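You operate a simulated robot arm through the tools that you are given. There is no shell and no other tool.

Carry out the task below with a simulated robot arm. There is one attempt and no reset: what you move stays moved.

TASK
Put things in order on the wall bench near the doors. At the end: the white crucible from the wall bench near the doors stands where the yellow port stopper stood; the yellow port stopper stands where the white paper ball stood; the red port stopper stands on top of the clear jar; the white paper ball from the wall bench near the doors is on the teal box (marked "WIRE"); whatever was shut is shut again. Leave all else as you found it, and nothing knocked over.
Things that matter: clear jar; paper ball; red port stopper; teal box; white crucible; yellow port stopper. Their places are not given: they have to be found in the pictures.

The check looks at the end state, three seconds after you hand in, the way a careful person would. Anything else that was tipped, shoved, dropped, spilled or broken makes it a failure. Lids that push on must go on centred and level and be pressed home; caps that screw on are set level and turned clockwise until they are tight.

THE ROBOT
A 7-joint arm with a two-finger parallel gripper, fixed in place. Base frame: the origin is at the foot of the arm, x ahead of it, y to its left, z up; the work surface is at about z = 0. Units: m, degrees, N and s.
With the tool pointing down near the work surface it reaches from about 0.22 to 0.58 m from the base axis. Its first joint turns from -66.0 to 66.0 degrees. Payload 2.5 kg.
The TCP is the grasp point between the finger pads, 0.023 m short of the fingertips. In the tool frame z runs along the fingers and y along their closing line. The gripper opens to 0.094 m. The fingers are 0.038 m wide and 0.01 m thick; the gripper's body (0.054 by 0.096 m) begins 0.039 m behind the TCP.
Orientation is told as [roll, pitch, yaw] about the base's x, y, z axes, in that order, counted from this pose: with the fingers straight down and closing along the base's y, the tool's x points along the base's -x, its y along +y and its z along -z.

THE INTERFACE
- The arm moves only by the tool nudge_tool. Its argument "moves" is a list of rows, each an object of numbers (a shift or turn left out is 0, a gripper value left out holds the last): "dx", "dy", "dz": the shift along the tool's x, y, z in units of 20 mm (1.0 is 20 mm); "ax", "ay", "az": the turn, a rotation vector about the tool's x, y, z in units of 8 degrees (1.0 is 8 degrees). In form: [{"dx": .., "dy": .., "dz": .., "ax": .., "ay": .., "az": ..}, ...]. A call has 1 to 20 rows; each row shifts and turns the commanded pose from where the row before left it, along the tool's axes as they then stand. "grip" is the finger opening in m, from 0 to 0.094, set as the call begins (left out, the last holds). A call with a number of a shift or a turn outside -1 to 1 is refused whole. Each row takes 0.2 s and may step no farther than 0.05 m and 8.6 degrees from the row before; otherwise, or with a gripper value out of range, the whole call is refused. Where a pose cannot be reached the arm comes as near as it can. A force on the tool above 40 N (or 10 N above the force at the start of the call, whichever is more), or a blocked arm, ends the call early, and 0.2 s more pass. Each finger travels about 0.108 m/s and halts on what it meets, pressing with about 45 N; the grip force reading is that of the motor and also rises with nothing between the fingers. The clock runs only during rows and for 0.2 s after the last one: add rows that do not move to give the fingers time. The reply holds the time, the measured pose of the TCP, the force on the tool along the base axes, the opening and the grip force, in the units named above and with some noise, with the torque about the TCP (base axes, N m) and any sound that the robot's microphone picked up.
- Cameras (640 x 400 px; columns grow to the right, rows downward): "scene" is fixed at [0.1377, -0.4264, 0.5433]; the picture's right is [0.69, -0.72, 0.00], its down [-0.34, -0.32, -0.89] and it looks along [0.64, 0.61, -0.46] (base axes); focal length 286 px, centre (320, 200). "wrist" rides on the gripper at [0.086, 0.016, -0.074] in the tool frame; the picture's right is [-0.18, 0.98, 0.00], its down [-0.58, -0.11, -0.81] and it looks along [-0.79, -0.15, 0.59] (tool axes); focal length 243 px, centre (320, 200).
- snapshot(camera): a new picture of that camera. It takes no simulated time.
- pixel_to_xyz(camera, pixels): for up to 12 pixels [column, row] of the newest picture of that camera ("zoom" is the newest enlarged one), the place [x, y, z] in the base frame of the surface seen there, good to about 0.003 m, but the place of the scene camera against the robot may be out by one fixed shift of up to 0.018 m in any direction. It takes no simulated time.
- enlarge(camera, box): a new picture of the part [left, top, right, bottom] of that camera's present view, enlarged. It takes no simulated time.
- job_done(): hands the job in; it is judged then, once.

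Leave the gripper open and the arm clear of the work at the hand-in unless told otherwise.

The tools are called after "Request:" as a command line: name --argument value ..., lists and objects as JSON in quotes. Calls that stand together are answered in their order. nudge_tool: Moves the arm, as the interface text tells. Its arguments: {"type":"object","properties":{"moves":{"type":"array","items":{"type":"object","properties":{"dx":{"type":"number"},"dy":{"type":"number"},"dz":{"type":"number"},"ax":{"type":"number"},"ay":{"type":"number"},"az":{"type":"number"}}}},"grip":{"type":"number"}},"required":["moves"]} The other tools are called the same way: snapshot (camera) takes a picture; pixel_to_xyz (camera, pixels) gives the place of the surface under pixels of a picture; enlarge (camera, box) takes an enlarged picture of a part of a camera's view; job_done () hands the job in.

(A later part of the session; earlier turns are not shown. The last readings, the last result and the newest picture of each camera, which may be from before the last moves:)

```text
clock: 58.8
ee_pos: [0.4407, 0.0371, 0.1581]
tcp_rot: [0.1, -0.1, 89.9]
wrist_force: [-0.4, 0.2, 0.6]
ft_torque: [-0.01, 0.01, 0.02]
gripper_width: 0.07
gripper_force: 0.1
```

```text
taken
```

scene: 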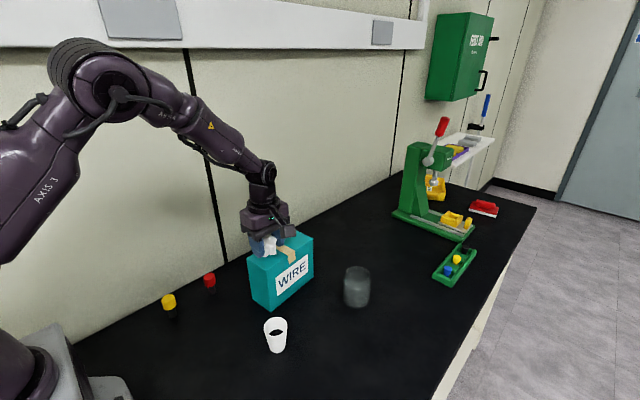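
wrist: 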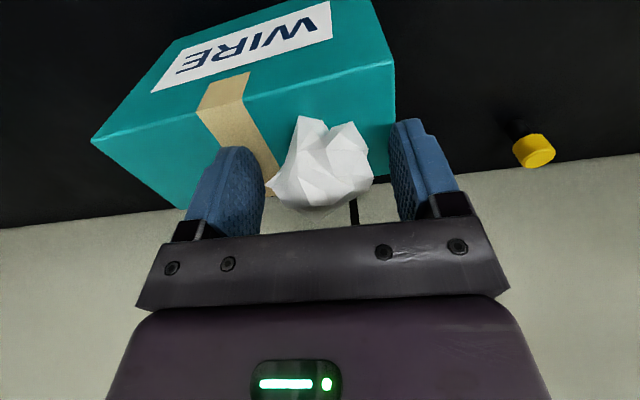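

The ball rests on the box. Rise straight up to z≈0.26 and check it stays.

Request:
nudge_tool --moves '[{"dz": -0.5}, {"dz": -1}, {"dz": -1}, {"dz": -1}, {"dz": -1}, {"dz": -0.6}, {}]'

Request:
snapshot --camera "wrist"

Request:
enlarge --camera "scene" --box '[232, 220, 328, 300]'

```text
clock: 60.4
ee_pos: [0.4397, 0.0354, 0.2593]
tcp_rot: [0.1, -0.1, 90.0]
wrist_force: [-0.9, -0.1, -0.3]
ft_torque: [0.01, 0.03, -0.01]
gripper_width: 0.07
gripper_force: 0.1
```

```text
taken
```

wrist: 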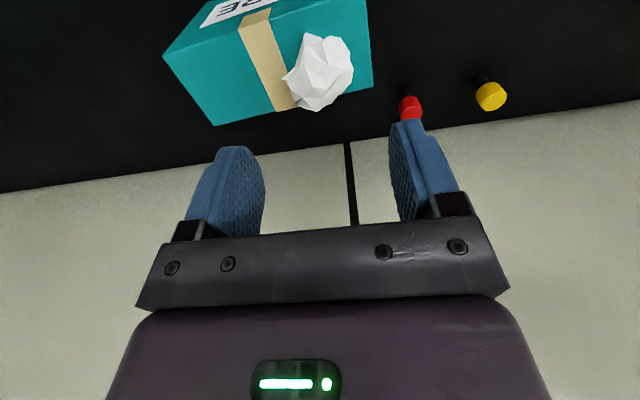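

```text
5.00 times, centred on (280, 260) of scene
```

zoom: 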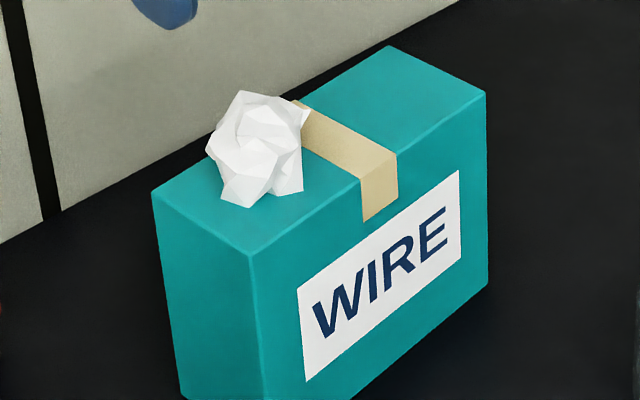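

The ball is on the box. Next, the yellow stopper. I'll move to above (0.24, 0.06, 0.2) for a close view.

Request:
nudge_tool --grip 0.094 --moves '[{"dy": 1}, {"dy": 1}, {"dy": 1}, {"dy": 1}, {"dy": 1}, {"dy": 1, "dx": -0.3}, {"dy": 1, "dx": -0.3}, {"dy": 1, "dx": -0.3}, {"dy": 1, "dx": -0.3}, {"dy": 1}, {"dz": 1}, {"dz": 1}, {"dz": 1}, {}, {}]'

Request:
snapshot --camera "wrist"

```text
clock: 63.6
ee_pos: [0.2405, 0.0605, 0.2007]
tcp_rot: [0.2, 0.0, 89.9]
wrist_force: [-0.3, 0.7, -0.1]
ft_torque: [-0.01, 0.01, -0.02]
gripper_width: 0.094
gripper_force: 0.0
```

```text
taken
```

wrist: 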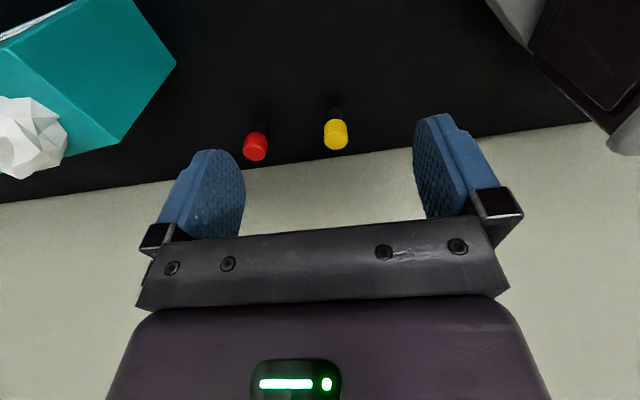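

The yellow stopper is at (336,130) and the red at (256,145). Enlarge and read exact places, plus the wall position.

Request:
enlarge --camera "wrist" --box '[236, 80, 396, 180]'

Request:
pixel_to_xyz --camera "wrist" --pixels '[[336, 141], [336, 136], [330, 141], [343, 141], [335, 126], [334, 111], [256, 154], [250, 153], [262, 153], [257, 141], [340, 170], [280, 180]]'

```text
4.00 times, centred on (316, 130) of wrist
```

zoom: 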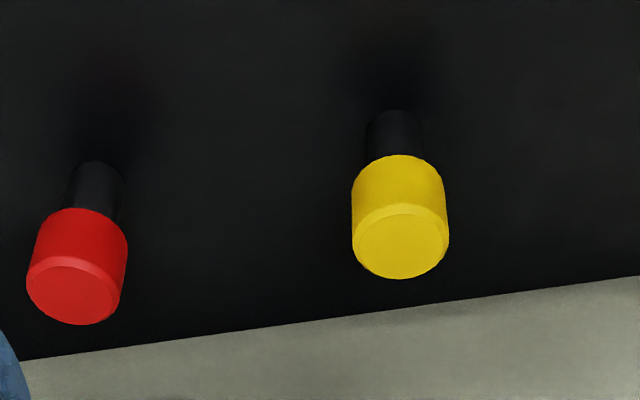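

```text
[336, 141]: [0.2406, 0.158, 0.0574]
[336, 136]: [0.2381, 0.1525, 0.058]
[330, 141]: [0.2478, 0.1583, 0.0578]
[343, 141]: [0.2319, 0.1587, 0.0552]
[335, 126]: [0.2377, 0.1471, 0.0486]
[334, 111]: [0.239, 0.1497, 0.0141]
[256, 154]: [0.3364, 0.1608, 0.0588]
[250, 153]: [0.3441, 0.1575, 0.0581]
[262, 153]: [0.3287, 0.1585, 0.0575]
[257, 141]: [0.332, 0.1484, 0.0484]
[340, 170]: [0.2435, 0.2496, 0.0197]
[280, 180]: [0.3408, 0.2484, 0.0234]
```

Yellow axis ≈ (0.240, 0.158), top z≈0.058; red axis ≈ (0.337, 0.159); wall at y≈0.249. Move above the yellow stopper and descend to z≈0.10 first.

Request:
nudge_tool --moves '[{"dx": -1}, {"dx": -1}, {"dx": -1}, {"dx": -1}, {"dx": -0.87}, {"dz": 1}, {"dz": 1}, {"dz": 1}, {"dz": 1}, {"dz": 1}, {}, {}]'

Request:
snapshot --camera "wrist"

```text
clock: 66.2
ee_pos: [0.2404, 0.1581, 0.0998]
tcp_rot: [0.0, -0.1, 89.9]
wrist_force: [0.5, -0.5, 1.0]
ft_torque: [-0.01, 0.0, -0.03]
gripper_width: 0.0938
gripper_force: 0.0
```

```text
taken
```

wrist: 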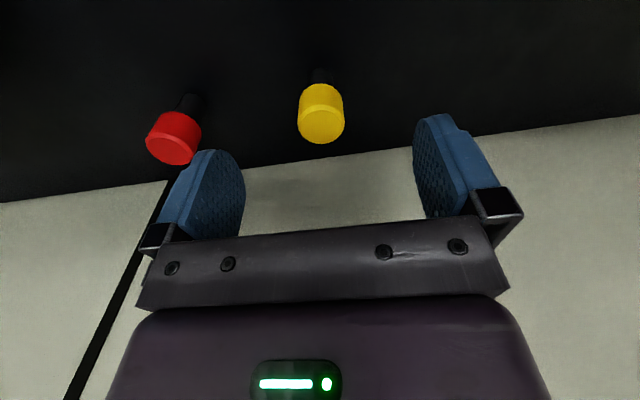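

The yellow cap is centred (col ~322). A quick depth check on both caps, then descend.

Request:
pixel_to_xyz --camera "wrist" --pixels '[[322, 126], [300, 115], [343, 115], [322, 100], [322, 142], [173, 152], [200, 130], [322, 110]]'

Request:
nudge_tool --moves '[{"dz": 0.7}, {"dz": 0.7}, {"dz": 0.7}, {"dz": 0.65}, {}, {}]'

Request:
snapshot --camera "wrist"

```text
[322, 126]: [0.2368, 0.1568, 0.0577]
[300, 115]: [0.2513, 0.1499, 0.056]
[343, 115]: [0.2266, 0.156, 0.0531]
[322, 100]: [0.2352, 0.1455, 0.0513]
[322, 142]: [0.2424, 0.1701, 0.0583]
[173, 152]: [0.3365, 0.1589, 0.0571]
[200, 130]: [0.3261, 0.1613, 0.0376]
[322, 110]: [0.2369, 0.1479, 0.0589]
```

```text
clock: 67.6
ee_pos: [0.241, 0.159, 0.0463]
tcp_rot: [0.1, -0.1, 89.8]
wrist_force: [0.2, -0.5, -0.4]
ft_torque: [-0.02, -0.02, -0.02]
gripper_width: 0.094
gripper_force: 0.0
```

```text
taken
```

wrist: 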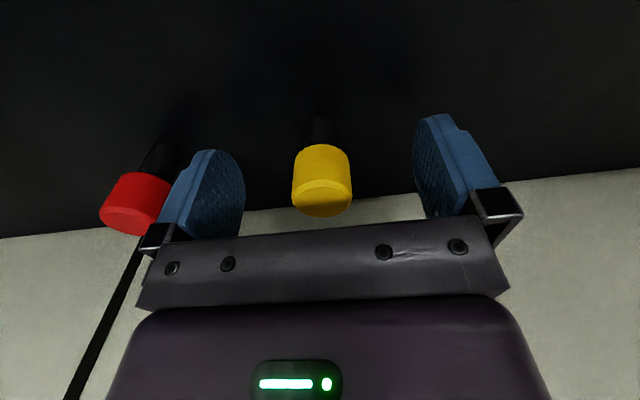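

Cap centre is ~2 mm to the −x side; shift by dy +0.08 and close to 0.024.

Request:
nudge_tool --moves '[{"dy": 0.08}, {}]'

Request:
nudge_tool --grip 0.02 --moves '[{}, {}, {}]'

Request:
snapshot --camera "wrist"

```text
clock: 68.2
ee_pos: [0.238, 0.1587, 0.0443]
tcp_rot: [0.3, -0.1, 89.9]
wrist_force: [0.4, -0.3, 0.3]
ft_torque: [-0.01, 0.0, 0.01]
gripper_width: 0.094
gripper_force: 0.0
```

```text
clock: 69.0
ee_pos: [0.2395, 0.1587, 0.0459]
tcp_rot: [0.1, -0.2, 90.0]
wrist_force: [1.4, 0.1, 0.9]
ft_torque: [-0.01, -0.07, -0.03]
gripper_width: 0.0262
gripper_force: 45.2
```

```text
taken
```

wrist: 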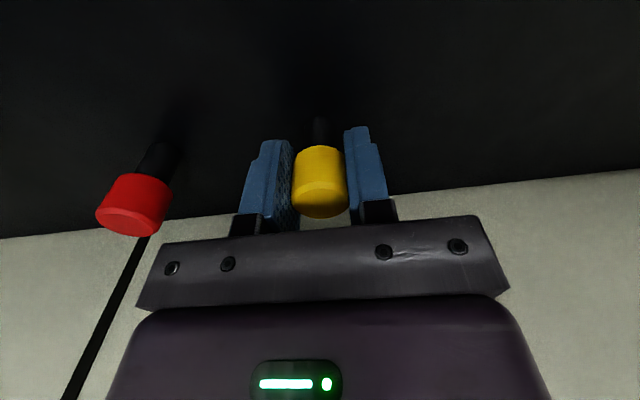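

Gripped (26 mm). Lift straight up 0.1 m and check.

Request:
nudge_tool --moves '[{"dz": -0.3}, {"dz": -0.7}, {"dz": -1}, {"dz": -1}, {"dz": -1}, {"dz": -1}, {}]'

Request:
snapshot --camera "wrist"

```text
clock: 70.6
ee_pos: [0.2401, 0.1571, 0.1446]
tcp_rot: [0.1, 0.0, 89.9]
wrist_force: [-0.7, 0.4, -1.0]
ft_torque: [0.0, 0.02, 0.02]
gripper_width: 0.0264
gripper_force: 44.8
```

```text
taken
```

wrist: 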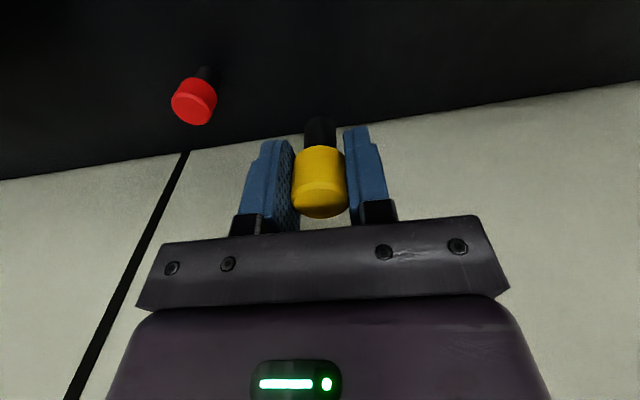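

Yellow stopper lifted. Carry it to the ball's old place (0.300, 0.014) and lower to ~5 mm above the bench.

Request:
nudge_tool --moves '[{"dx": 1, "dy": -0.4}, {"dx": 1, "dy": -0.4}, {"dx": 1, "dy": -0.4}, {"dx": 1, "dy": -0.4}, {"dx": 1, "dy": -0.4}, {"dx": 1, "dy": -0.4}, {"dx": 1, "dy": -0.4}, {"dx": 0.2, "dy": -0.23}, {}, {"dz": 1}, {"dz": 1}, {"dz": 1}, {"dz": 1}, {"dz": 0.7}, {}, {}]'

Request:
snapshot --camera "wrist"

```text
clock: 74.0
ee_pos: [0.2994, 0.0137, 0.0503]
tcp_rot: [0.1, -0.1, 89.9]
wrist_force: [-1.0, 0.1, -0.7]
ft_torque: [-0.01, 0.02, 0.0]
gripper_width: 0.0263
gripper_force: 45.1
```

```text
taken
```

wrist: 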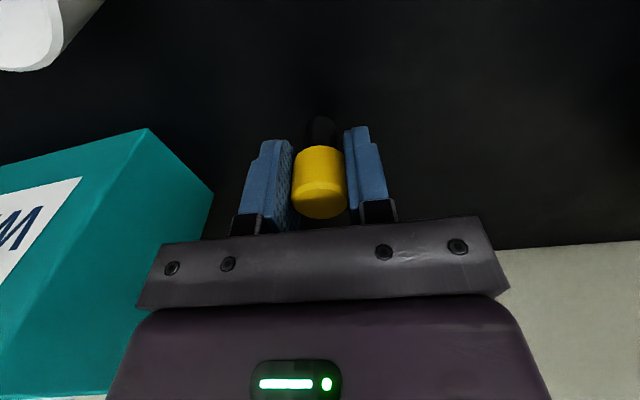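

Lower in small steps until touching the bench (expected TCP z≈0.0455).

Request:
nudge_tool --moves '[{"dz": 0.1}, {"dz": 0.08}, {"dz": 0.05}, {}]'

```text
clock: 75.0
ee_pos: [0.2986, 0.0143, 0.0449]
tcp_rot: [0.1, 0.0, 89.8]
wrist_force: [-0.8, -0.2, 0.0]
ft_torque: [0.0, 0.02, -0.03]
gripper_width: 0.0263
gripper_force: 45.1
```

Request:
nudge_tool --moves '[{"dz": 0.05}, {}]'

```text
clock: 75.6
ee_pos: [0.299, 0.0134, 0.0455]
tcp_rot: [0.0, 0.0, 90.0]
wrist_force: [-2.2, -0.2, 13.7]
ft_torque: [-0.05, 0.1, -0.03]
gripper_width: 0.026
gripper_force: 45.0
```

Touching the bench (≈14 N). Ease up slightly, then open.

Request:
nudge_tool --moves '[{"dz": -0.03}, {}]'

Request:
nudge_tool --grip 0.08 --moves '[{}, {}, {}]'

Request:
snapshot --camera "wrist"

```text
clock: 76.2
ee_pos: [0.298, 0.0148, 0.0456]
tcp_rot: [0.2, -0.2, 89.8]
wrist_force: [-0.7, 0.0, -0.6]
ft_torque: [0.0, -0.01, 0.0]
gripper_width: 0.0262
gripper_force: 44.7
```

```text
clock: 77.0
ee_pos: [0.2995, 0.0147, 0.0454]
tcp_rot: [0.0, -0.1, 89.9]
wrist_force: [0.2, 0.0, -0.5]
ft_torque: [0.01, -0.03, -0.03]
gripper_width: 0.0799
gripper_force: 0.1
```

```text
taken
```

wrist: 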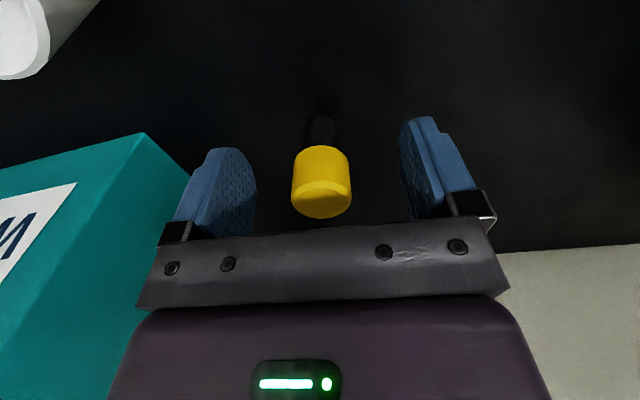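

The yellow stopper stands on the ball's old spot. Rise to z≈0.165, then move back a bit to view it and the crucible.

Request:
nudge_tool --grip 0.094 --moves '[{"dz": -0.5}, {"dz": -1}, {"dz": -1}, {"dz": -1}, {"dz": -1}, {"dz": -1}, {"dz": -1}, {"dz": -1}, {"dx": 1, "dy": -0.5}, {"dx": 1, "dy": -0.5}, {"dx": 1, "dy": -0.5}, {"dx": 1, "dy": -0.5}, {"dx": 1, "dy": -0.5}, {"dx": 1}, {"dx": 1}, {"dx": 1}, {}, {}]'

Request:
snapshot --camera "wrist"

```text
clock: 80.8
ee_pos: [0.3474, -0.1438, 0.1966]
tcp_rot: [0.1, -0.1, 89.9]
wrist_force: [0.1, -0.5, 0.8]
ft_torque: [-0.02, -0.05, -0.01]
gripper_width: 0.0937
gripper_force: 0.1
```

```text
taken
```

wrist: 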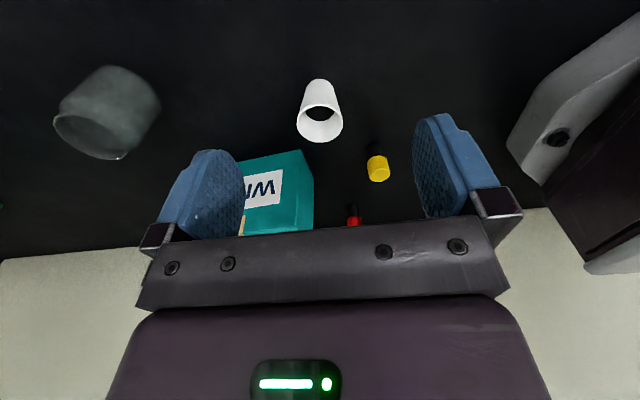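

I see the crucible at (320,110) in a clean view. Enlarge and read its rim and base.

Request:
enlarge --camera "wrist" --box '[280, 65, 376, 155]'

Request:
pixel_to_xyz --camera "wrist" --pixels '[[297, 123], [342, 124], [320, 140], [320, 106], [320, 119], [312, 126], [328, 126], [320, 90], [320, 82], [309, 92], [331, 92], [378, 168]]'

```text
4.44 times, centred on (328, 110) of wrist
```

zoom: 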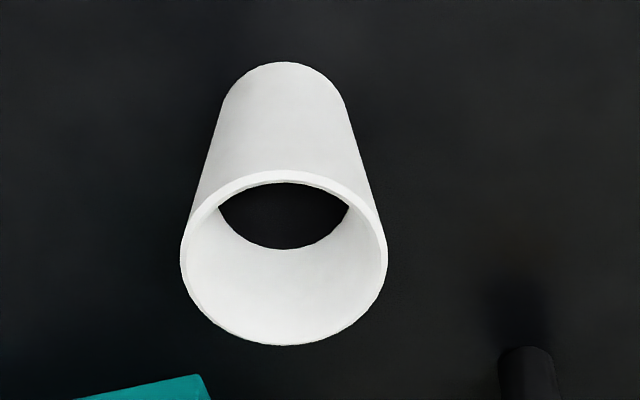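

```text
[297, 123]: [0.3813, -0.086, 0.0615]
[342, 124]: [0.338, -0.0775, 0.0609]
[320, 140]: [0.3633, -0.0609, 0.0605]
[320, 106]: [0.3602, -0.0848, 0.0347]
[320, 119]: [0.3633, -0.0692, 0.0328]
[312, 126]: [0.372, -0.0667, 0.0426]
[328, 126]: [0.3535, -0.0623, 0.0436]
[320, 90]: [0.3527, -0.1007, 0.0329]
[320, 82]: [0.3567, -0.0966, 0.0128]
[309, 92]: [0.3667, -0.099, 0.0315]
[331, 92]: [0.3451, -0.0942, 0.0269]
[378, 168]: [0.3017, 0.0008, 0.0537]
```

Crucible centre ≈ (0.360, -0.081), rim radius ≈ 22 mm, rim z≈0.061. Move above it and descend to z≈0.10 (fingertips just above the rim).

Request:
nudge_tool --moves '[{"dx": -1, "dy": -0.2}, {"dx": -1, "dy": -0.2}, {"dx": -1, "dy": -0.23}, {"dx": -0.14}, {}, {"dz": 1}, {"dz": 1}, {"dz": 1}, {"dz": 1}, {"dz": 0.7}, {}, {}]'

Request:
snapshot --camera "wrist"

```text
clock: 83.4
ee_pos: [0.3613, -0.0838, 0.0997]
tcp_rot: [0.1, -0.1, 89.9]
wrist_force: [0.0, 0.3, -0.5]
ft_torque: [0.01, -0.04, -0.01]
gripper_width: 0.094
gripper_force: 0.0
```

```text
taken
```

wrist: 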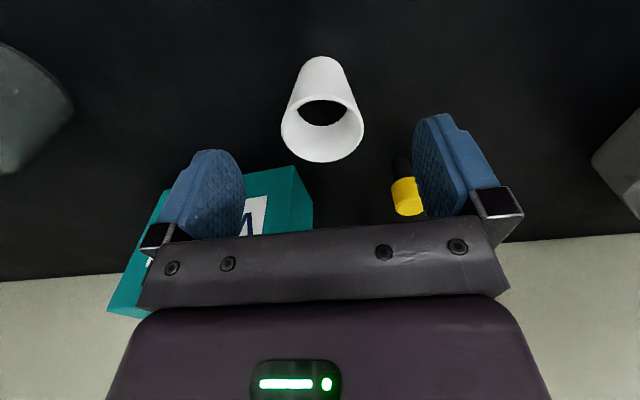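

Centred well (rim cols 281–364). Descend to z≈0.048 with the gripper open.

Request:
nudge_tool --moves '[{"dz": 0.6}, {"dz": 0.7}, {"dz": 0.7}, {"dz": 0.6}, {}, {}]'

Request:
snapshot --camera "wrist"

Request:
pixel_to_xyz --camera "wrist" --pixels '[[320, 150], [320, 200]]'

```text
clock: 84.8
ee_pos: [0.3607, -0.0832, 0.049]
tcp_rot: [0.1, -0.1, 90.0]
wrist_force: [0.7, -0.1, 1.0]
ft_torque: [-0.02, 0.01, 0.0]
gripper_width: 0.094
gripper_force: 0.1
```

```text
taken
```

wrist: 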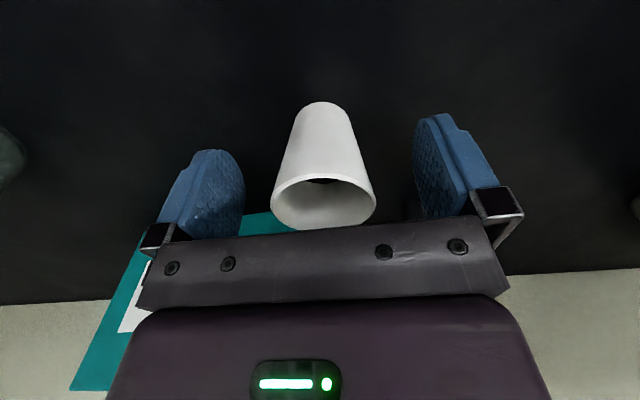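

```text
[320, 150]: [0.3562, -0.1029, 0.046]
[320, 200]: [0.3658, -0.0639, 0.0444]
```

Aligned. Close in two stages: to 0.050, then to grip.

Request:
nudge_tool --grip 0.05 --moves '[{}, {}, {}]'

Request:
snapshot --camera "wrist"

```text
clock: 85.6
ee_pos: [0.3603, -0.0842, 0.0475]
tcp_rot: [0.1, -0.2, 89.9]
wrist_force: [-0.8, 0.3, 0.8]
ft_torque: [-0.01, -0.01, -0.01]
gripper_width: 0.0501
gripper_force: 0.0
```

```text
taken
```

wrist: 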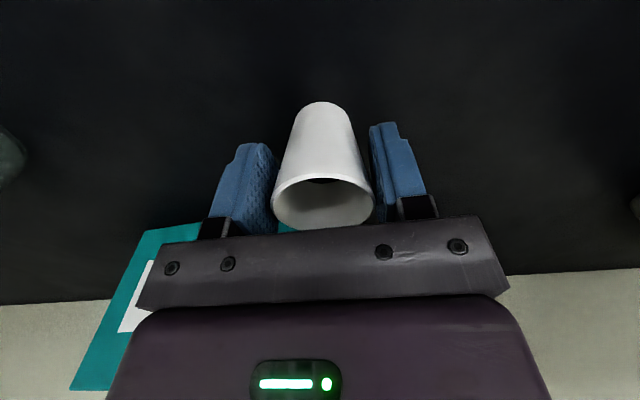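

Even gaps on both sides. Now grip.

Request:
nudge_tool --grip 0.036 --moves '[{}, {}, {}]'

Request:
snapshot --camera "wrist"

```text
clock: 86.4
ee_pos: [0.3604, -0.0839, 0.0483]
tcp_rot: [0.1, -0.1, 89.9]
wrist_force: [-1.1, 0.2, 4.7]
ft_torque: [0.02, 0.08, 0.03]
gripper_width: 0.0456
gripper_force: 45.5
```

```text
taken
```

wrist: 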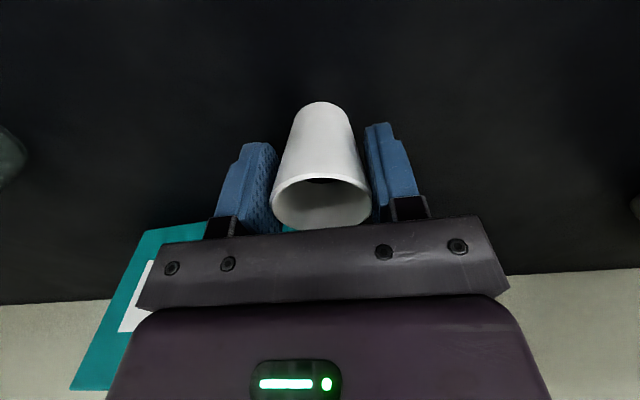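

Gripped at the rim (45.6 mm). Lift slowly by 20 mm and look.

Request:
nudge_tool --moves '[{"dz": -0.1}, {"dz": -0.2}, {"dz": -0.3}, {"dz": -0.3}, {"dz": -0.1}, {}]'

Request:
snapshot --camera "wrist"

Request:
enlarge --camera "scene" --box '[216, 280, 336, 380]'

```text
clock: 87.8
ee_pos: [0.3619, -0.0829, 0.0704]
tcp_rot: [0.0, -0.1, 89.9]
wrist_force: [-0.3, 0.5, -0.2]
ft_torque: [0.02, 0.01, 0.01]
gripper_width: 0.0454
gripper_force: 44.9
```

```text
taken
```

wrist: 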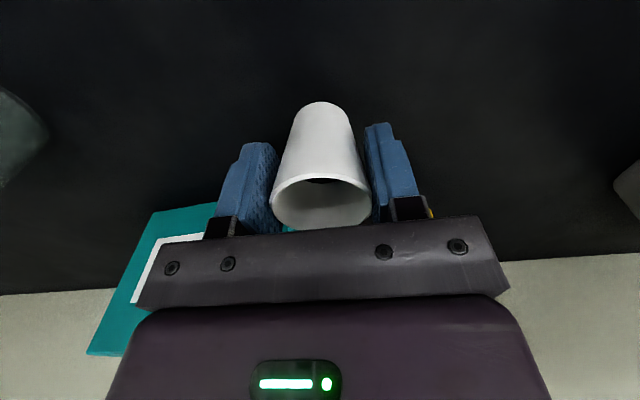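

```text
4.00 times, centred on (276, 330) of scene
```

zoom: 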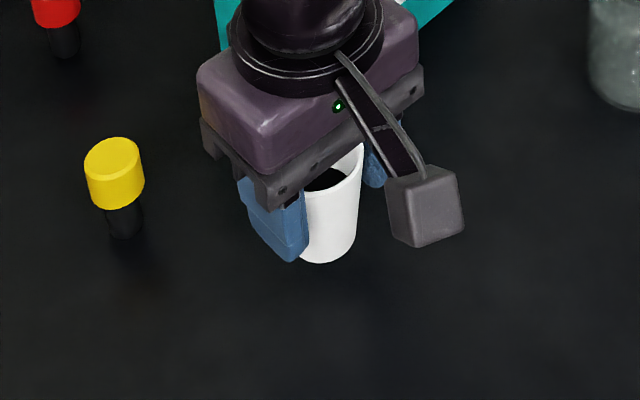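

Upright and steady. Lift on to z≈0.17 at moderate speed.

Request:
nudge_tool --moves '[{"dz": -0.2}, {"dz": -0.4}, {"dz": -0.5}, {"dz": -0.5}, {"dz": -0.5}, {"dz": -0.5}, {"dz": -0.5}, {"dz": -0.5}, {"dz": -0.5}, {"dz": -0.4}, {"dz": -0.3}, {"dz": -0.15}, {}]'

Request:
nudge_tool --moves '[{"dx": -0.2, "dy": 0.1}, {"dx": -0.4, "dy": 0.2}, {"dx": -0.6, "dy": 0.3}, {"dx": -0.7, "dy": 0.35}, {"dx": -0.7, "dy": 0.35}, {"dx": -0.7, "dy": 0.35}, {"dx": -0.7, "dy": 0.35}, {"dx": -0.7, "dy": 0.35}, {"dx": -0.7, "dy": 0.35}, {"dx": -0.7, "dy": 0.35}, {"dx": -0.7, "dy": 0.35}, {"dx": -0.7, "dy": 0.35}, {"dx": -0.7, "dy": 0.35}, {"dx": -0.7, "dy": 0.35}, {"dx": -0.7, "dy": 0.35}, {"dx": -0.7, "dy": 0.35}, {"dx": -0.6, "dy": 0.3}, {"dx": -0.4, "dy": 0.2}, {"dx": -0.2, "dy": 0.15}, {}]'

Request:
snapshot --camera "wrist"

```text
clock: 90.6
ee_pos: [0.3611, -0.0831, 0.1682]
tcp_rot: [0.2, 0.0, 89.9]
wrist_force: [-0.7, 0.6, -0.2]
ft_torque: [-0.03, 0.02, -0.03]
gripper_width: 0.0453
gripper_force: 44.7
```

```text
clock: 94.8
ee_pos: [0.2451, 0.1456, 0.1685]
tcp_rot: [0.1, -0.1, 89.9]
wrist_force: [-0.2, -0.6, -0.2]
ft_torque: [-0.01, 0.0, 0.0]
gripper_width: 0.0452
gripper_force: 45.3
```

```text
taken
```

wrist: 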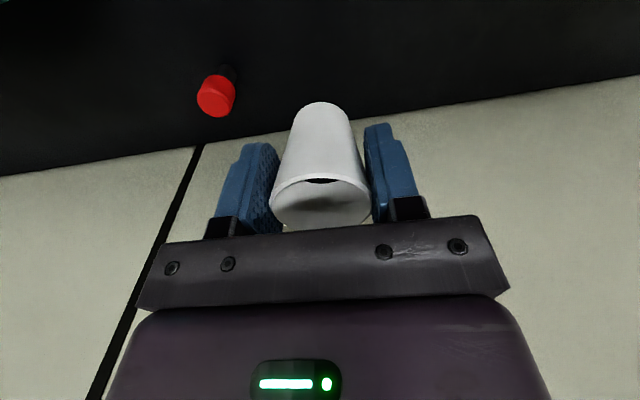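

Need another +11 mm in y and −5.5 mm in x. Then lower slowly to about 5 mm above the bench.

Request:
nudge_tool --moves '[{"dx": -0.3, "dy": 0.15}, {"dx": -0.26, "dy": 0.13}, {}, {"dz": 0.2}, {"dz": 0.4}, {"dz": 0.5}, {"dz": 0.5}, {"dz": 0.5}, {"dz": 0.5}, {"dz": 0.5}, {"dz": 0.5}, {"dz": 0.5}, {"dz": 0.5}, {"dz": 0.5}, {"dz": 0.3}, {"dz": 0.2}, {"dz": 0.1}, {}]'

Request:
snapshot --camera "wrist"

```text
clock: 98.6
ee_pos: [0.2407, 0.1579, 0.0546]
tcp_rot: [0.1, 0.0, 89.8]
wrist_force: [0.5, 0.1, -1.3]
ft_torque: [-0.02, -0.02, -0.04]
gripper_width: 0.0448
gripper_force: 45.2
```

```text
taken
```

wrist: 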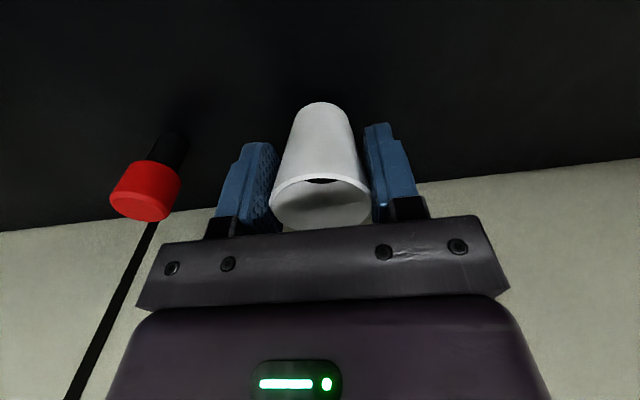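

Now at z≈0.054, over the yellow stopper's old spot. Lower in fine steps till contact (expected ≈0.048).

Request:
nudge_tool --moves '[{"dz": 0.1}, {"dz": 0.08}, {"dz": 0.05}, {}]'

```text
clock: 99.6
ee_pos: [0.2402, 0.1569, 0.0505]
tcp_rot: [0.1, -0.2, 89.9]
wrist_force: [0.8, 0.5, 0.1]
ft_torque: [-0.01, 0.01, 0.01]
gripper_width: 0.0452
gripper_force: 44.8
```

Request:
nudge_tool --moves '[{"dz": 0.05}, {"dz": 0.04}, {}]'

```text
clock: 100.4
ee_pos: [0.2399, 0.1577, 0.0482]
tcp_rot: [0.1, -0.1, 89.9]
wrist_force: [-0.5, 0.4, -0.3]
ft_torque: [-0.02, 0.03, -0.03]
gripper_width: 0.045
gripper_force: 45.0
```

Request:
nudge_tool --moves '[{"dz": 0.05}, {}]'

```text
clock: 101.0
ee_pos: [0.2399, 0.1585, 0.0473]
tcp_rot: [0.1, -0.1, 89.9]
wrist_force: [-6.3, -2.0, 27.1]
ft_torque: [-0.02, 0.26, 0.05]
gripper_width: 0.045
gripper_force: 45.2
```

Contact (27 N). Ease up ~0.7 mm to relieve, then open.

Request:
nudge_tool --moves '[{"dz": -0.03}, {}]'

```text
clock: 101.6
ee_pos: [0.2397, 0.1589, 0.0486]
tcp_rot: [0.2, -0.1, 89.8]
wrist_force: [0.3, 0.2, 1.7]
ft_torque: [0.0, -0.05, 0.0]
gripper_width: 0.0448
gripper_force: 45.3
```

Request:
nudge_tool --grip 0.075 --moves '[{}, {}, {}]'

Request:
snapshot --camera "wrist"

```text
clock: 102.4
ee_pos: [0.24, 0.157, 0.0494]
tcp_rot: [0.2, -0.1, 90.0]
wrist_force: [0.0, -0.8, -0.8]
ft_torque: [0.01, 0.03, 0.02]
gripper_width: 0.0751
gripper_force: 0.1
```

```text
taken
```

wrist: 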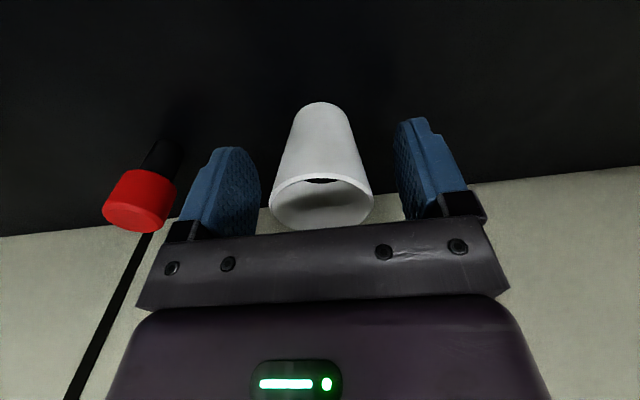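

The crucible stands on its new spot. Rise straight up to z≈0.17.

Request:
nudge_tool --moves '[{"dz": -0.3}, {"dz": -0.6}, {"dz": -1}, {"dz": -1}, {"dz": -1}, {"dz": -1}, {"dz": -1}, {}]'

Request:
snapshot --camera "wrist"

Request:
snapshot --camera "scene"

```text
clock: 104.2
ee_pos: [0.2409, 0.1577, 0.1649]
tcp_rot: [0.1, -0.1, 89.9]
wrist_force: [0.3, -0.5, -0.4]
ft_torque: [-0.01, -0.03, 0.03]
gripper_width: 0.0752
gripper_force: 0.1
```

```text
taken
```

wrist: 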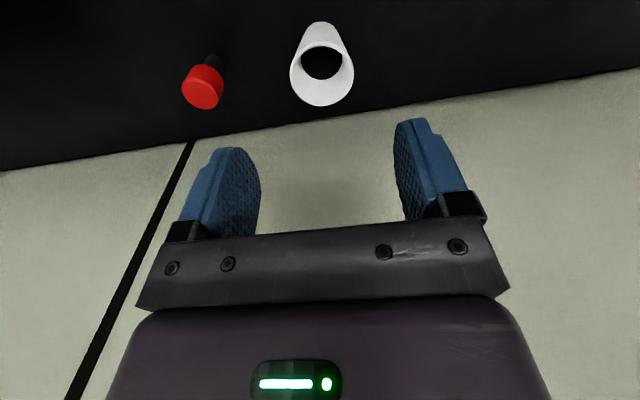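

```text
taken
```

scene: 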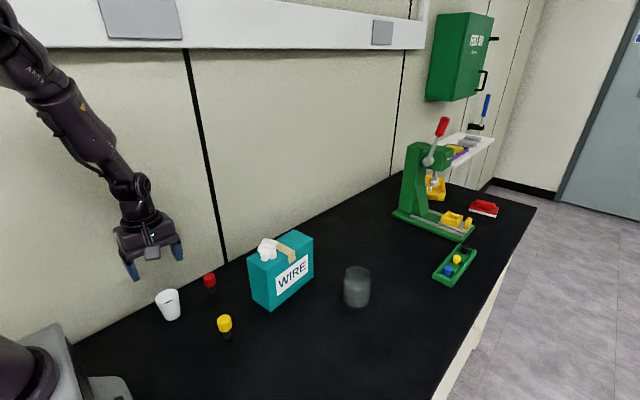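

All three moved items look fine. Before fetching the red stopper, I'll check the jar by gently touching the middle of its mouth with closed fingers. Travel at z≈0.20 to (0.40, -0.12) first.

Request:
nudge_tool --grip 0 --moves '[{"dz": -1}, {"dz": -0.75}, {"dx": 1, "dy": -0.57}, {"dx": 1, "dy": -0.57}, {"dx": 1, "dy": -0.57}, {"dx": 1, "dy": -0.57}, {"dx": 1, "dy": -0.57}, {"dx": 1, "dy": -0.57}, {"dx": 1, "dy": -0.57}, {"dx": 1, "dy": -0.57}, {"dx": 1, "dy": -0.57}, {"dx": 1, "dy": -0.57}, {"dx": 1, "dy": -0.57}, {"dx": 1, "dy": -0.57}, {"dx": 1, "dy": -0.57}, {"dx": 0.9, "dy": -0.57}, {}]'

Request:
snapshot --camera "wrist"

```text
clock: 107.8
ee_pos: [0.3995, -0.1213, 0.2]
tcp_rot: [0.1, -0.1, 89.9]
wrist_force: [-0.2, -0.2, -0.7]
ft_torque: [-0.02, 0.01, 0.0]
gripper_width: 0.0
gripper_force: 41.8
```

```text
taken
```

wrist: 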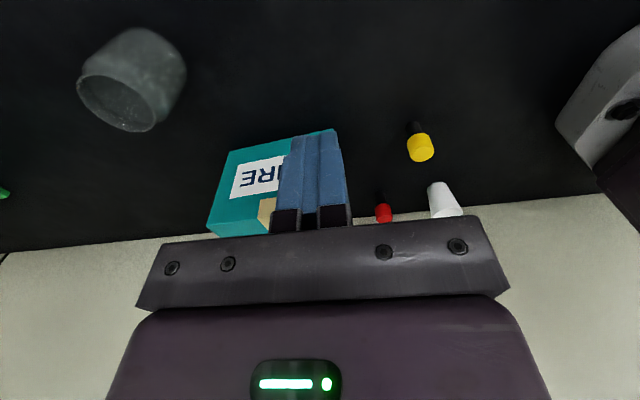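

Now approach the jar: x to 0.56, z to 0.17, then look.

Request:
nudge_tool --moves '[{"dy": -1}, {"dy": -1}, {"dy": -1}, {"dy": -1}, {"dy": -1}, {"dy": -1, "dz": 0.5}, {"dy": -1, "dz": 0.5}, {"dy": -1, "dz": 0.5}, {}, {}]'

Request:
snapshot --camera "wrist"

Request:
enlarge --camera "wrist" --box '[230, 0, 390, 120]'

```text
clock: 110.0
ee_pos: [0.558, -0.121, 0.1689]
tcp_rot: [0.1, -0.1, 89.9]
wrist_force: [-0.1, -0.9, -0.4]
ft_torque: [0.0, 0.0, 0.0]
gripper_width: 0.0002
gripper_force: 42.5
```

```text
taken
```

wrist: 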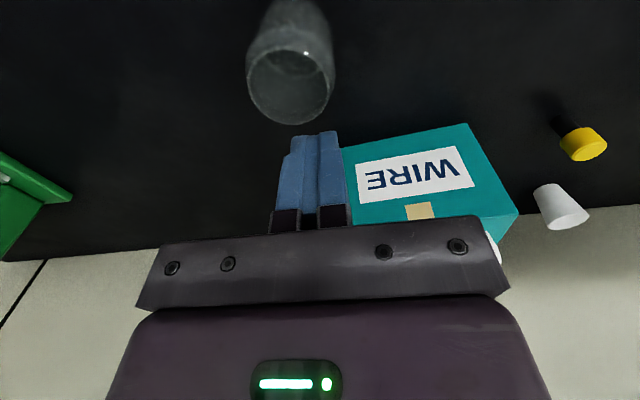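

```text
3.33 times, centred on (310, 60) of wrist
```

zoom: 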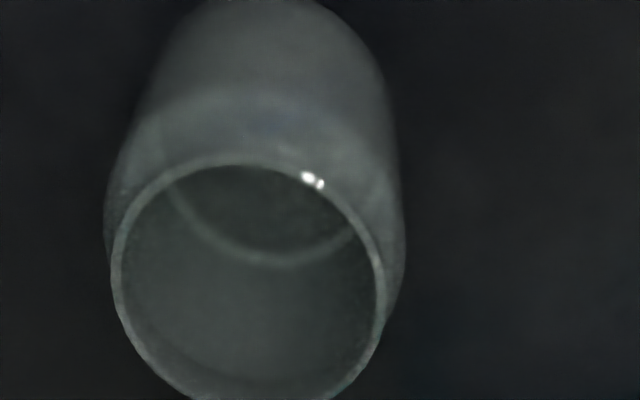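

Visually the mouth is open. Centre over it, then descend gently: fingertips reach rim level at TCP z≈0.105.

Request:
nudge_tool --moves '[{"dy": -0.5}, {"dy": -0.5}, {}, {"dz": 0.7}, {"dz": 0.7}, {"dz": 0.7}, {"dz": 0.5}, {"dz": 0.3}, {}]'

Request:
snapshot --camera "wrist"

Request:
enlarge --camera "scene" --box '[316, 220, 396, 320]'

```text
clock: 112.0
ee_pos: [0.5781, -0.1192, 0.1116]
tcp_rot: [0.1, -0.1, 89.9]
wrist_force: [-0.1, 0.0, 0.3]
ft_torque: [-0.01, -0.02, -0.01]
gripper_width: 0.0001
gripper_force: 42.7
```

```text
taken
```

wrist: 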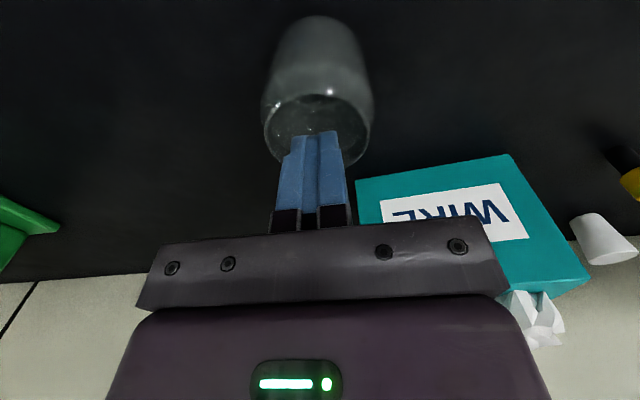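

```text
4.00 times, centred on (356, 270) of scene
```

zoom: 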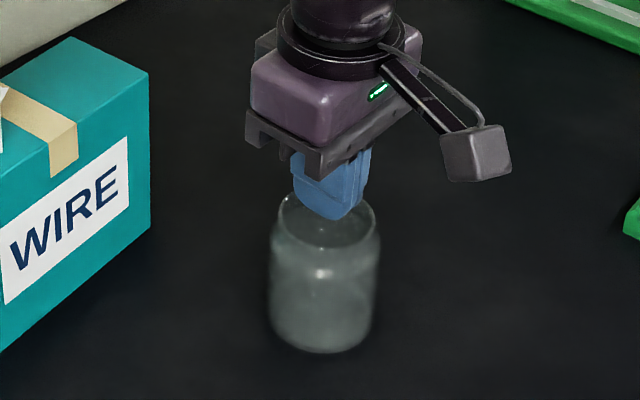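

Fingertips are just above the rim and centred. Lower by 2 mm per row to fingertip level a few mm under the rim, watching the force.

Request:
nudge_tool --moves '[{"dz": 0.1}, {"dz": 0.1}, {"dz": 0.05}, {"dz": 0.05}, {}]'

```text
clock: 113.2
ee_pos: [0.5767, -0.1213, 0.105]
tcp_rot: [0.1, -0.1, 89.8]
wrist_force: [1.0, -0.6, 0.2]
ft_torque: [-0.03, 0.0, -0.02]
gripper_width: 0.0001
gripper_force: 41.9
```

Request:
nudge_tool --moves '[{"dz": 0.05}, {"dz": 0.05}, {"dz": 0.05}, {"dz": 0.05}, {}]'

```text
clock: 114.4
ee_pos: [0.5796, -0.1215, 0.1039]
tcp_rot: [0.0, -0.1, 89.9]
wrist_force: [-2.0, 1.7, 9.9]
ft_torque: [0.0, 0.08, -0.02]
gripper_width: 0.0001
gripper_force: 42.6
```

There's contact at fingertip z≈0.081 with little torque — a surface at rim level. Let me look whether the fingers are on the rim or on a clear cover.

Request:
snapshot --camera "wrist"

Request:
enlarge --camera "wrist" --box '[240, 70, 400, 190]'

Request:
enlarge --camera "scene" --box '[326, 240, 390, 310]'

```text
taken
```

wrist: 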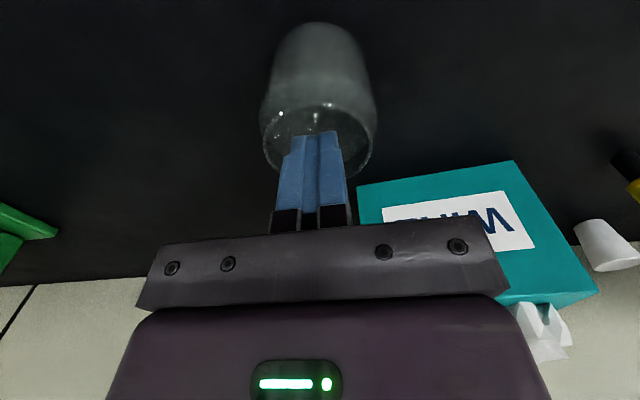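

```text
3.33 times, centred on (320, 130) of wrist
```

zoom: 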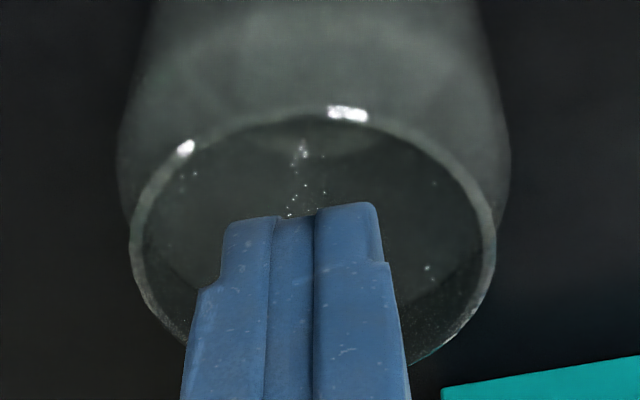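

```text
5.71 times, centred on (358, 275) of scene
```

zoom: 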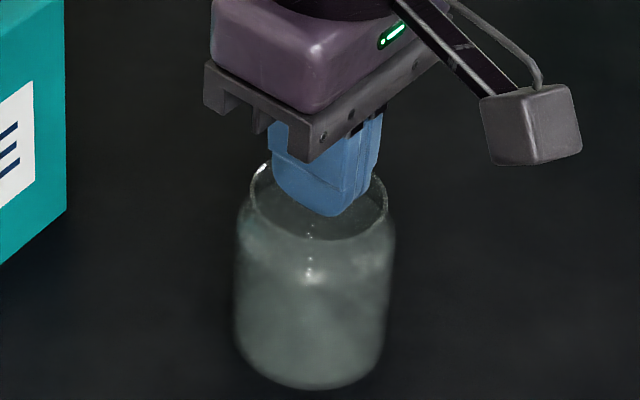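

The fingers met a firm surface at rim level within the mouth, so there's a clear top; the stopper can stand there at z≈0.081. Back off: rise first, then pull inward at low height, then up.

Request:
nudge_tool --moves '[{"dz": -0.3}, {"dz": -0.7}, {"dz": -1}, {"dz": -1}, {"dy": 0.5}, {"dy": 1}, {"dy": 1}, {"dy": 1}, {"dy": 1}, {"dy": 1}, {"dy": 1}, {"dy": 1}, {"dy": 1}, {"dy": 1}, {"dz": -1}, {"dz": -1}, {"dz": -1}, {}]'

Request:
snapshot --camera "wrist"

```text
clock: 118.2
ee_pos: [0.3899, -0.1208, 0.2215]
tcp_rot: [0.0, -0.1, 90.0]
wrist_force: [-0.9, 1.1, 0.2]
ft_torque: [0.02, 0.0, -0.02]
gripper_width: 0.0
gripper_force: 42.1
```

```text
taken
```

wrist: 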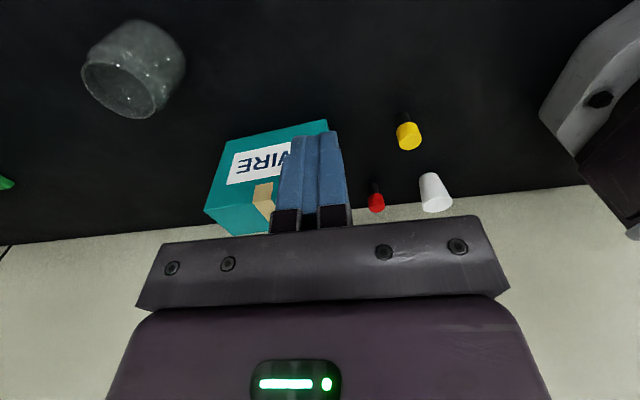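

All standing as before. Go to (0.337, 0.07, 0.22) with the gripper opening to 0.07 and look at the red stopper.

Request:
nudge_tool --grip 0.07 --moves '[{"dy": 0.9, "dx": -0.5}, {"dy": 0.9, "dx": -1}, {"dy": 0.85, "dx": -1}, {"dx": -1}, {"dx": -1}, {"dx": -1}, {"dx": -1}, {"dx": -1}, {"dx": -1}, {"dx": -1}, {}, {}]'

Request:
snapshot --camera "wrist"

```text
clock: 120.8
ee_pos: [0.3364, 0.07, 0.2233]
tcp_rot: [0.1, -0.2, 89.9]
wrist_force: [-0.2, 0.7, 0.4]
ft_torque: [-0.02, -0.02, 0.0]
gripper_width: 0.0701
gripper_force: 0.0
```

```text
taken
```

wrist: 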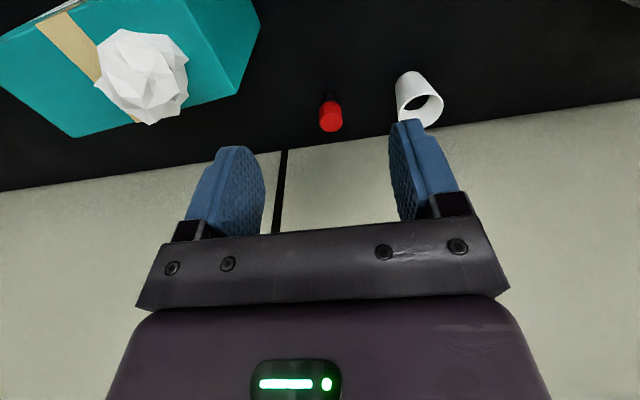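

Read the red cap, the ball on the box, and crucible rim positions.

Request:
pixel_to_xyz --camera "wrist" --pixels '[[331, 124], [325, 122], [337, 122], [330, 112], [142, 75], [100, 80], [185, 75], [145, 120], [130, 35], [404, 96], [441, 103], [235, 95]]'

Request:
enlarge --camera "wrist" --box '[290, 60, 450, 160]'

```text
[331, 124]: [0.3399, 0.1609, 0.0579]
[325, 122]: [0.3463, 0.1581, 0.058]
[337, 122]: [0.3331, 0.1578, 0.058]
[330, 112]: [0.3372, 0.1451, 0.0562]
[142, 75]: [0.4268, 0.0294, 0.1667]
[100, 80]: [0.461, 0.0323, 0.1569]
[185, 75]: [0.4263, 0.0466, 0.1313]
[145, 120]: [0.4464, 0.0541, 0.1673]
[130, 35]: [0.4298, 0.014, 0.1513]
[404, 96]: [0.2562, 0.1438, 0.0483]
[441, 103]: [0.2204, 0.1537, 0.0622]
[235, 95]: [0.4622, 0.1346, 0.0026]
```

```text
4.00 times, centred on (370, 110) of wrist
```

zoom: 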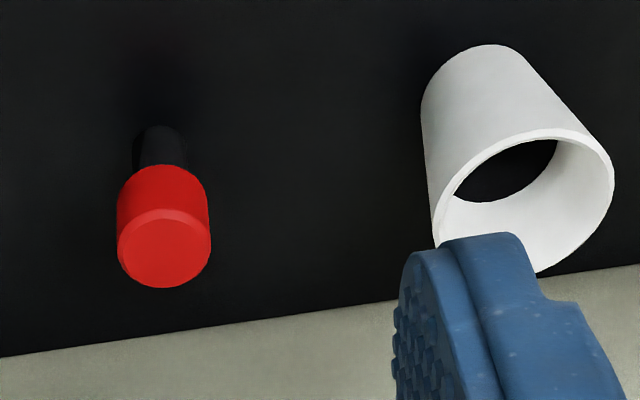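

Red axis ≈ (0.338, 0.159). Move above it and descend to z≈0.10.

Request:
nudge_tool --moves '[{"dx": -1, "dy": -0.05}, {"dx": -1}, {"dx": -1}, {"dx": -1}, {"dx": -0.45}, {"dz": 1}, {"dz": 1}, {"dz": 1}, {"dz": 1}, {"dz": 1}, {"dz": 1}, {}, {}]'

Request:
snapshot --camera "wrist"

```text
clock: 123.6
ee_pos: [0.3376, 0.1581, 0.1017]
tcp_rot: [0.1, -0.1, 89.9]
wrist_force: [-0.3, -0.3, -0.3]
ft_torque: [-0.02, 0.01, 0.02]
gripper_width: 0.07
gripper_force: 0.1
```

```text
taken
```

wrist: 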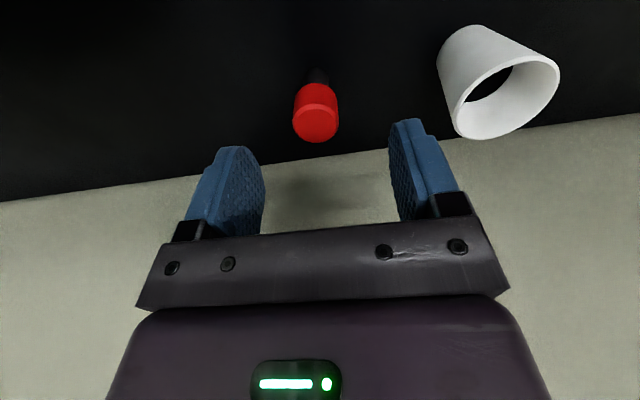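

The cap is ~3 mm to the +x side. Shift dy −0.13, then descend to z≈0.046 and look.

Request:
nudge_tool --moves '[{"dy": -0.13}, {"dz": 0.7}, {"dz": 0.7}, {"dz": 0.7}, {"dz": 0.7}, {}, {}]'

Request:
snapshot --camera "wrist"

```text
clock: 125.2
ee_pos: [0.3406, 0.1575, 0.0475]
tcp_rot: [0.1, -0.1, 89.9]
wrist_force: [0.3, -0.2, -0.5]
ft_torque: [-0.04, -0.01, 0.02]
gripper_width: 0.0702
gripper_force: 0.0
```

```text
taken
```

wrist: 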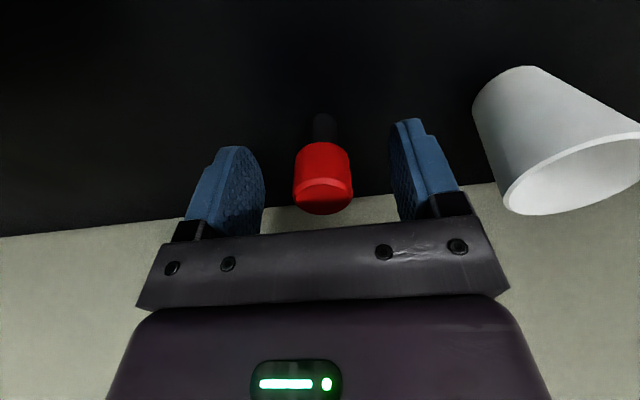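

Cap is ~1 mm to the −x side; shift dy +0.06 and close.

Request:
nudge_tool --moves '[{"dy": 0.06}, {}]'

Request:
nudge_tool --grip 0.02 --moves '[{}, {}, {}]'

Request:
snapshot --camera "wrist"

```text
clock: 125.8
ee_pos: [0.3395, 0.1582, 0.0473]
tcp_rot: [0.1, -0.1, 89.9]
wrist_force: [0.5, 0.7, -0.3]
ft_torque: [-0.05, -0.02, -0.02]
gripper_width: 0.0699
gripper_force: 0.1
```

```text
clock: 126.6
ee_pos: [0.3392, 0.1578, 0.0486]
tcp_rot: [0.0, -0.1, 89.9]
wrist_force: [0.8, -0.4, 0.8]
ft_torque: [-0.01, -0.01, 0.0]
gripper_width: 0.0261
gripper_force: 45.4
```

```text
taken
```

wrist: 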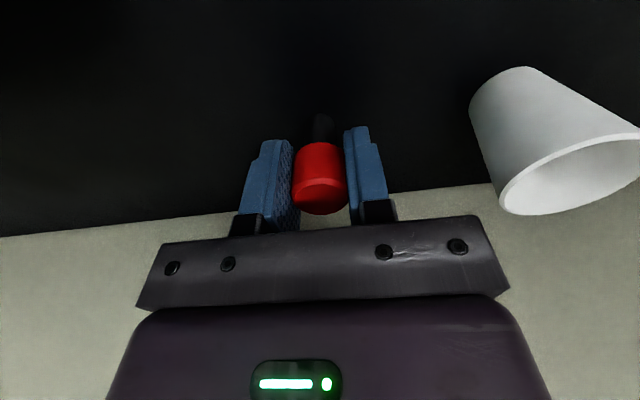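

Gripped (26 mm). Lift straight up to z≈0.19 and check.

Request:
nudge_tool --moves '[{"dz": -0.3}, {"dz": -0.7}, {"dz": -1}, {"dz": -1}, {"dz": -1}, {"dz": -1}, {"dz": -1}, {"dz": -1}, {"dz": -0.2}, {}]'

Request:
snapshot --camera "wrist"

```text
clock: 128.8
ee_pos: [0.3394, 0.1586, 0.1918]
tcp_rot: [0.1, -0.1, 89.9]
wrist_force: [0.4, 0.3, -0.3]
ft_torque: [-0.04, 0.0, -0.02]
gripper_width: 0.0262
gripper_force: 44.7
```

```text
taken
```

wrist: 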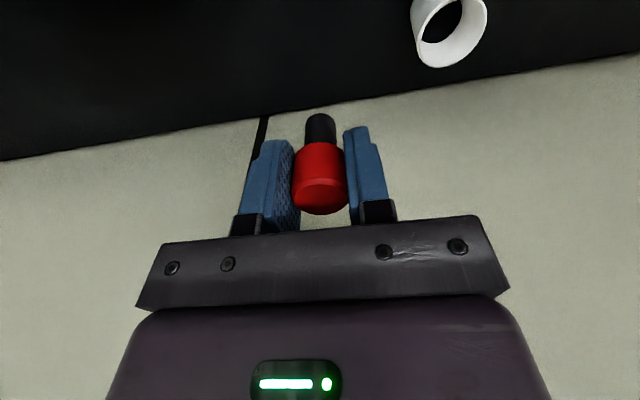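

Held upright. Carry along −y at x≈0.339 to y≈−0.12, clear of the box.

Request:
nudge_tool --moves '[{"dx": 0.5}, {"dx": 1}, {"dx": 1}, {"dx": 1}, {"dx": 1}, {"dx": 1}, {"dx": 1}, {"dx": 1}, {"dx": 1}, {"dx": 1}, {"dx": 1}, {"dx": 1}, {"dx": 1}, {"dx": 1}, {"dx": 0.5}, {}]'

Request:
nudge_tool --moves '[{"dy": -0.5}, {"dy": -1}, {"dy": -1}, {"dy": -1}, {"dy": -1}, {"dy": -1}, {"dy": -1}, {"dy": -1}, {"dy": -1}, {"dy": -1}, {"dy": -1}, {"dy": -0.8}, {}, {}]'

Request:
snapshot --camera "wrist"

```text
clock: 132.2
ee_pos: [0.3384, -0.1209, 0.1895]
tcp_rot: [0.2, -0.1, 89.9]
wrist_force: [-1.0, 0.8, 0.1]
ft_torque: [-0.03, 0.0, 0.03]
gripper_width: 0.0263
gripper_force: 45.1
```

```text
clock: 135.2
ee_pos: [0.5644, -0.122, 0.1897]
tcp_rot: [0.1, -0.1, 89.9]
wrist_force: [-0.8, 0.7, 0.1]
ft_torque: [0.01, 0.02, -0.03]
gripper_width: 0.0262
gripper_force: 44.9
```

```text
taken
```

wrist: 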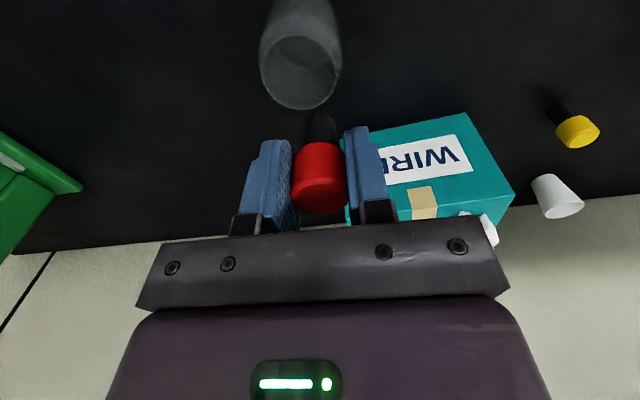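

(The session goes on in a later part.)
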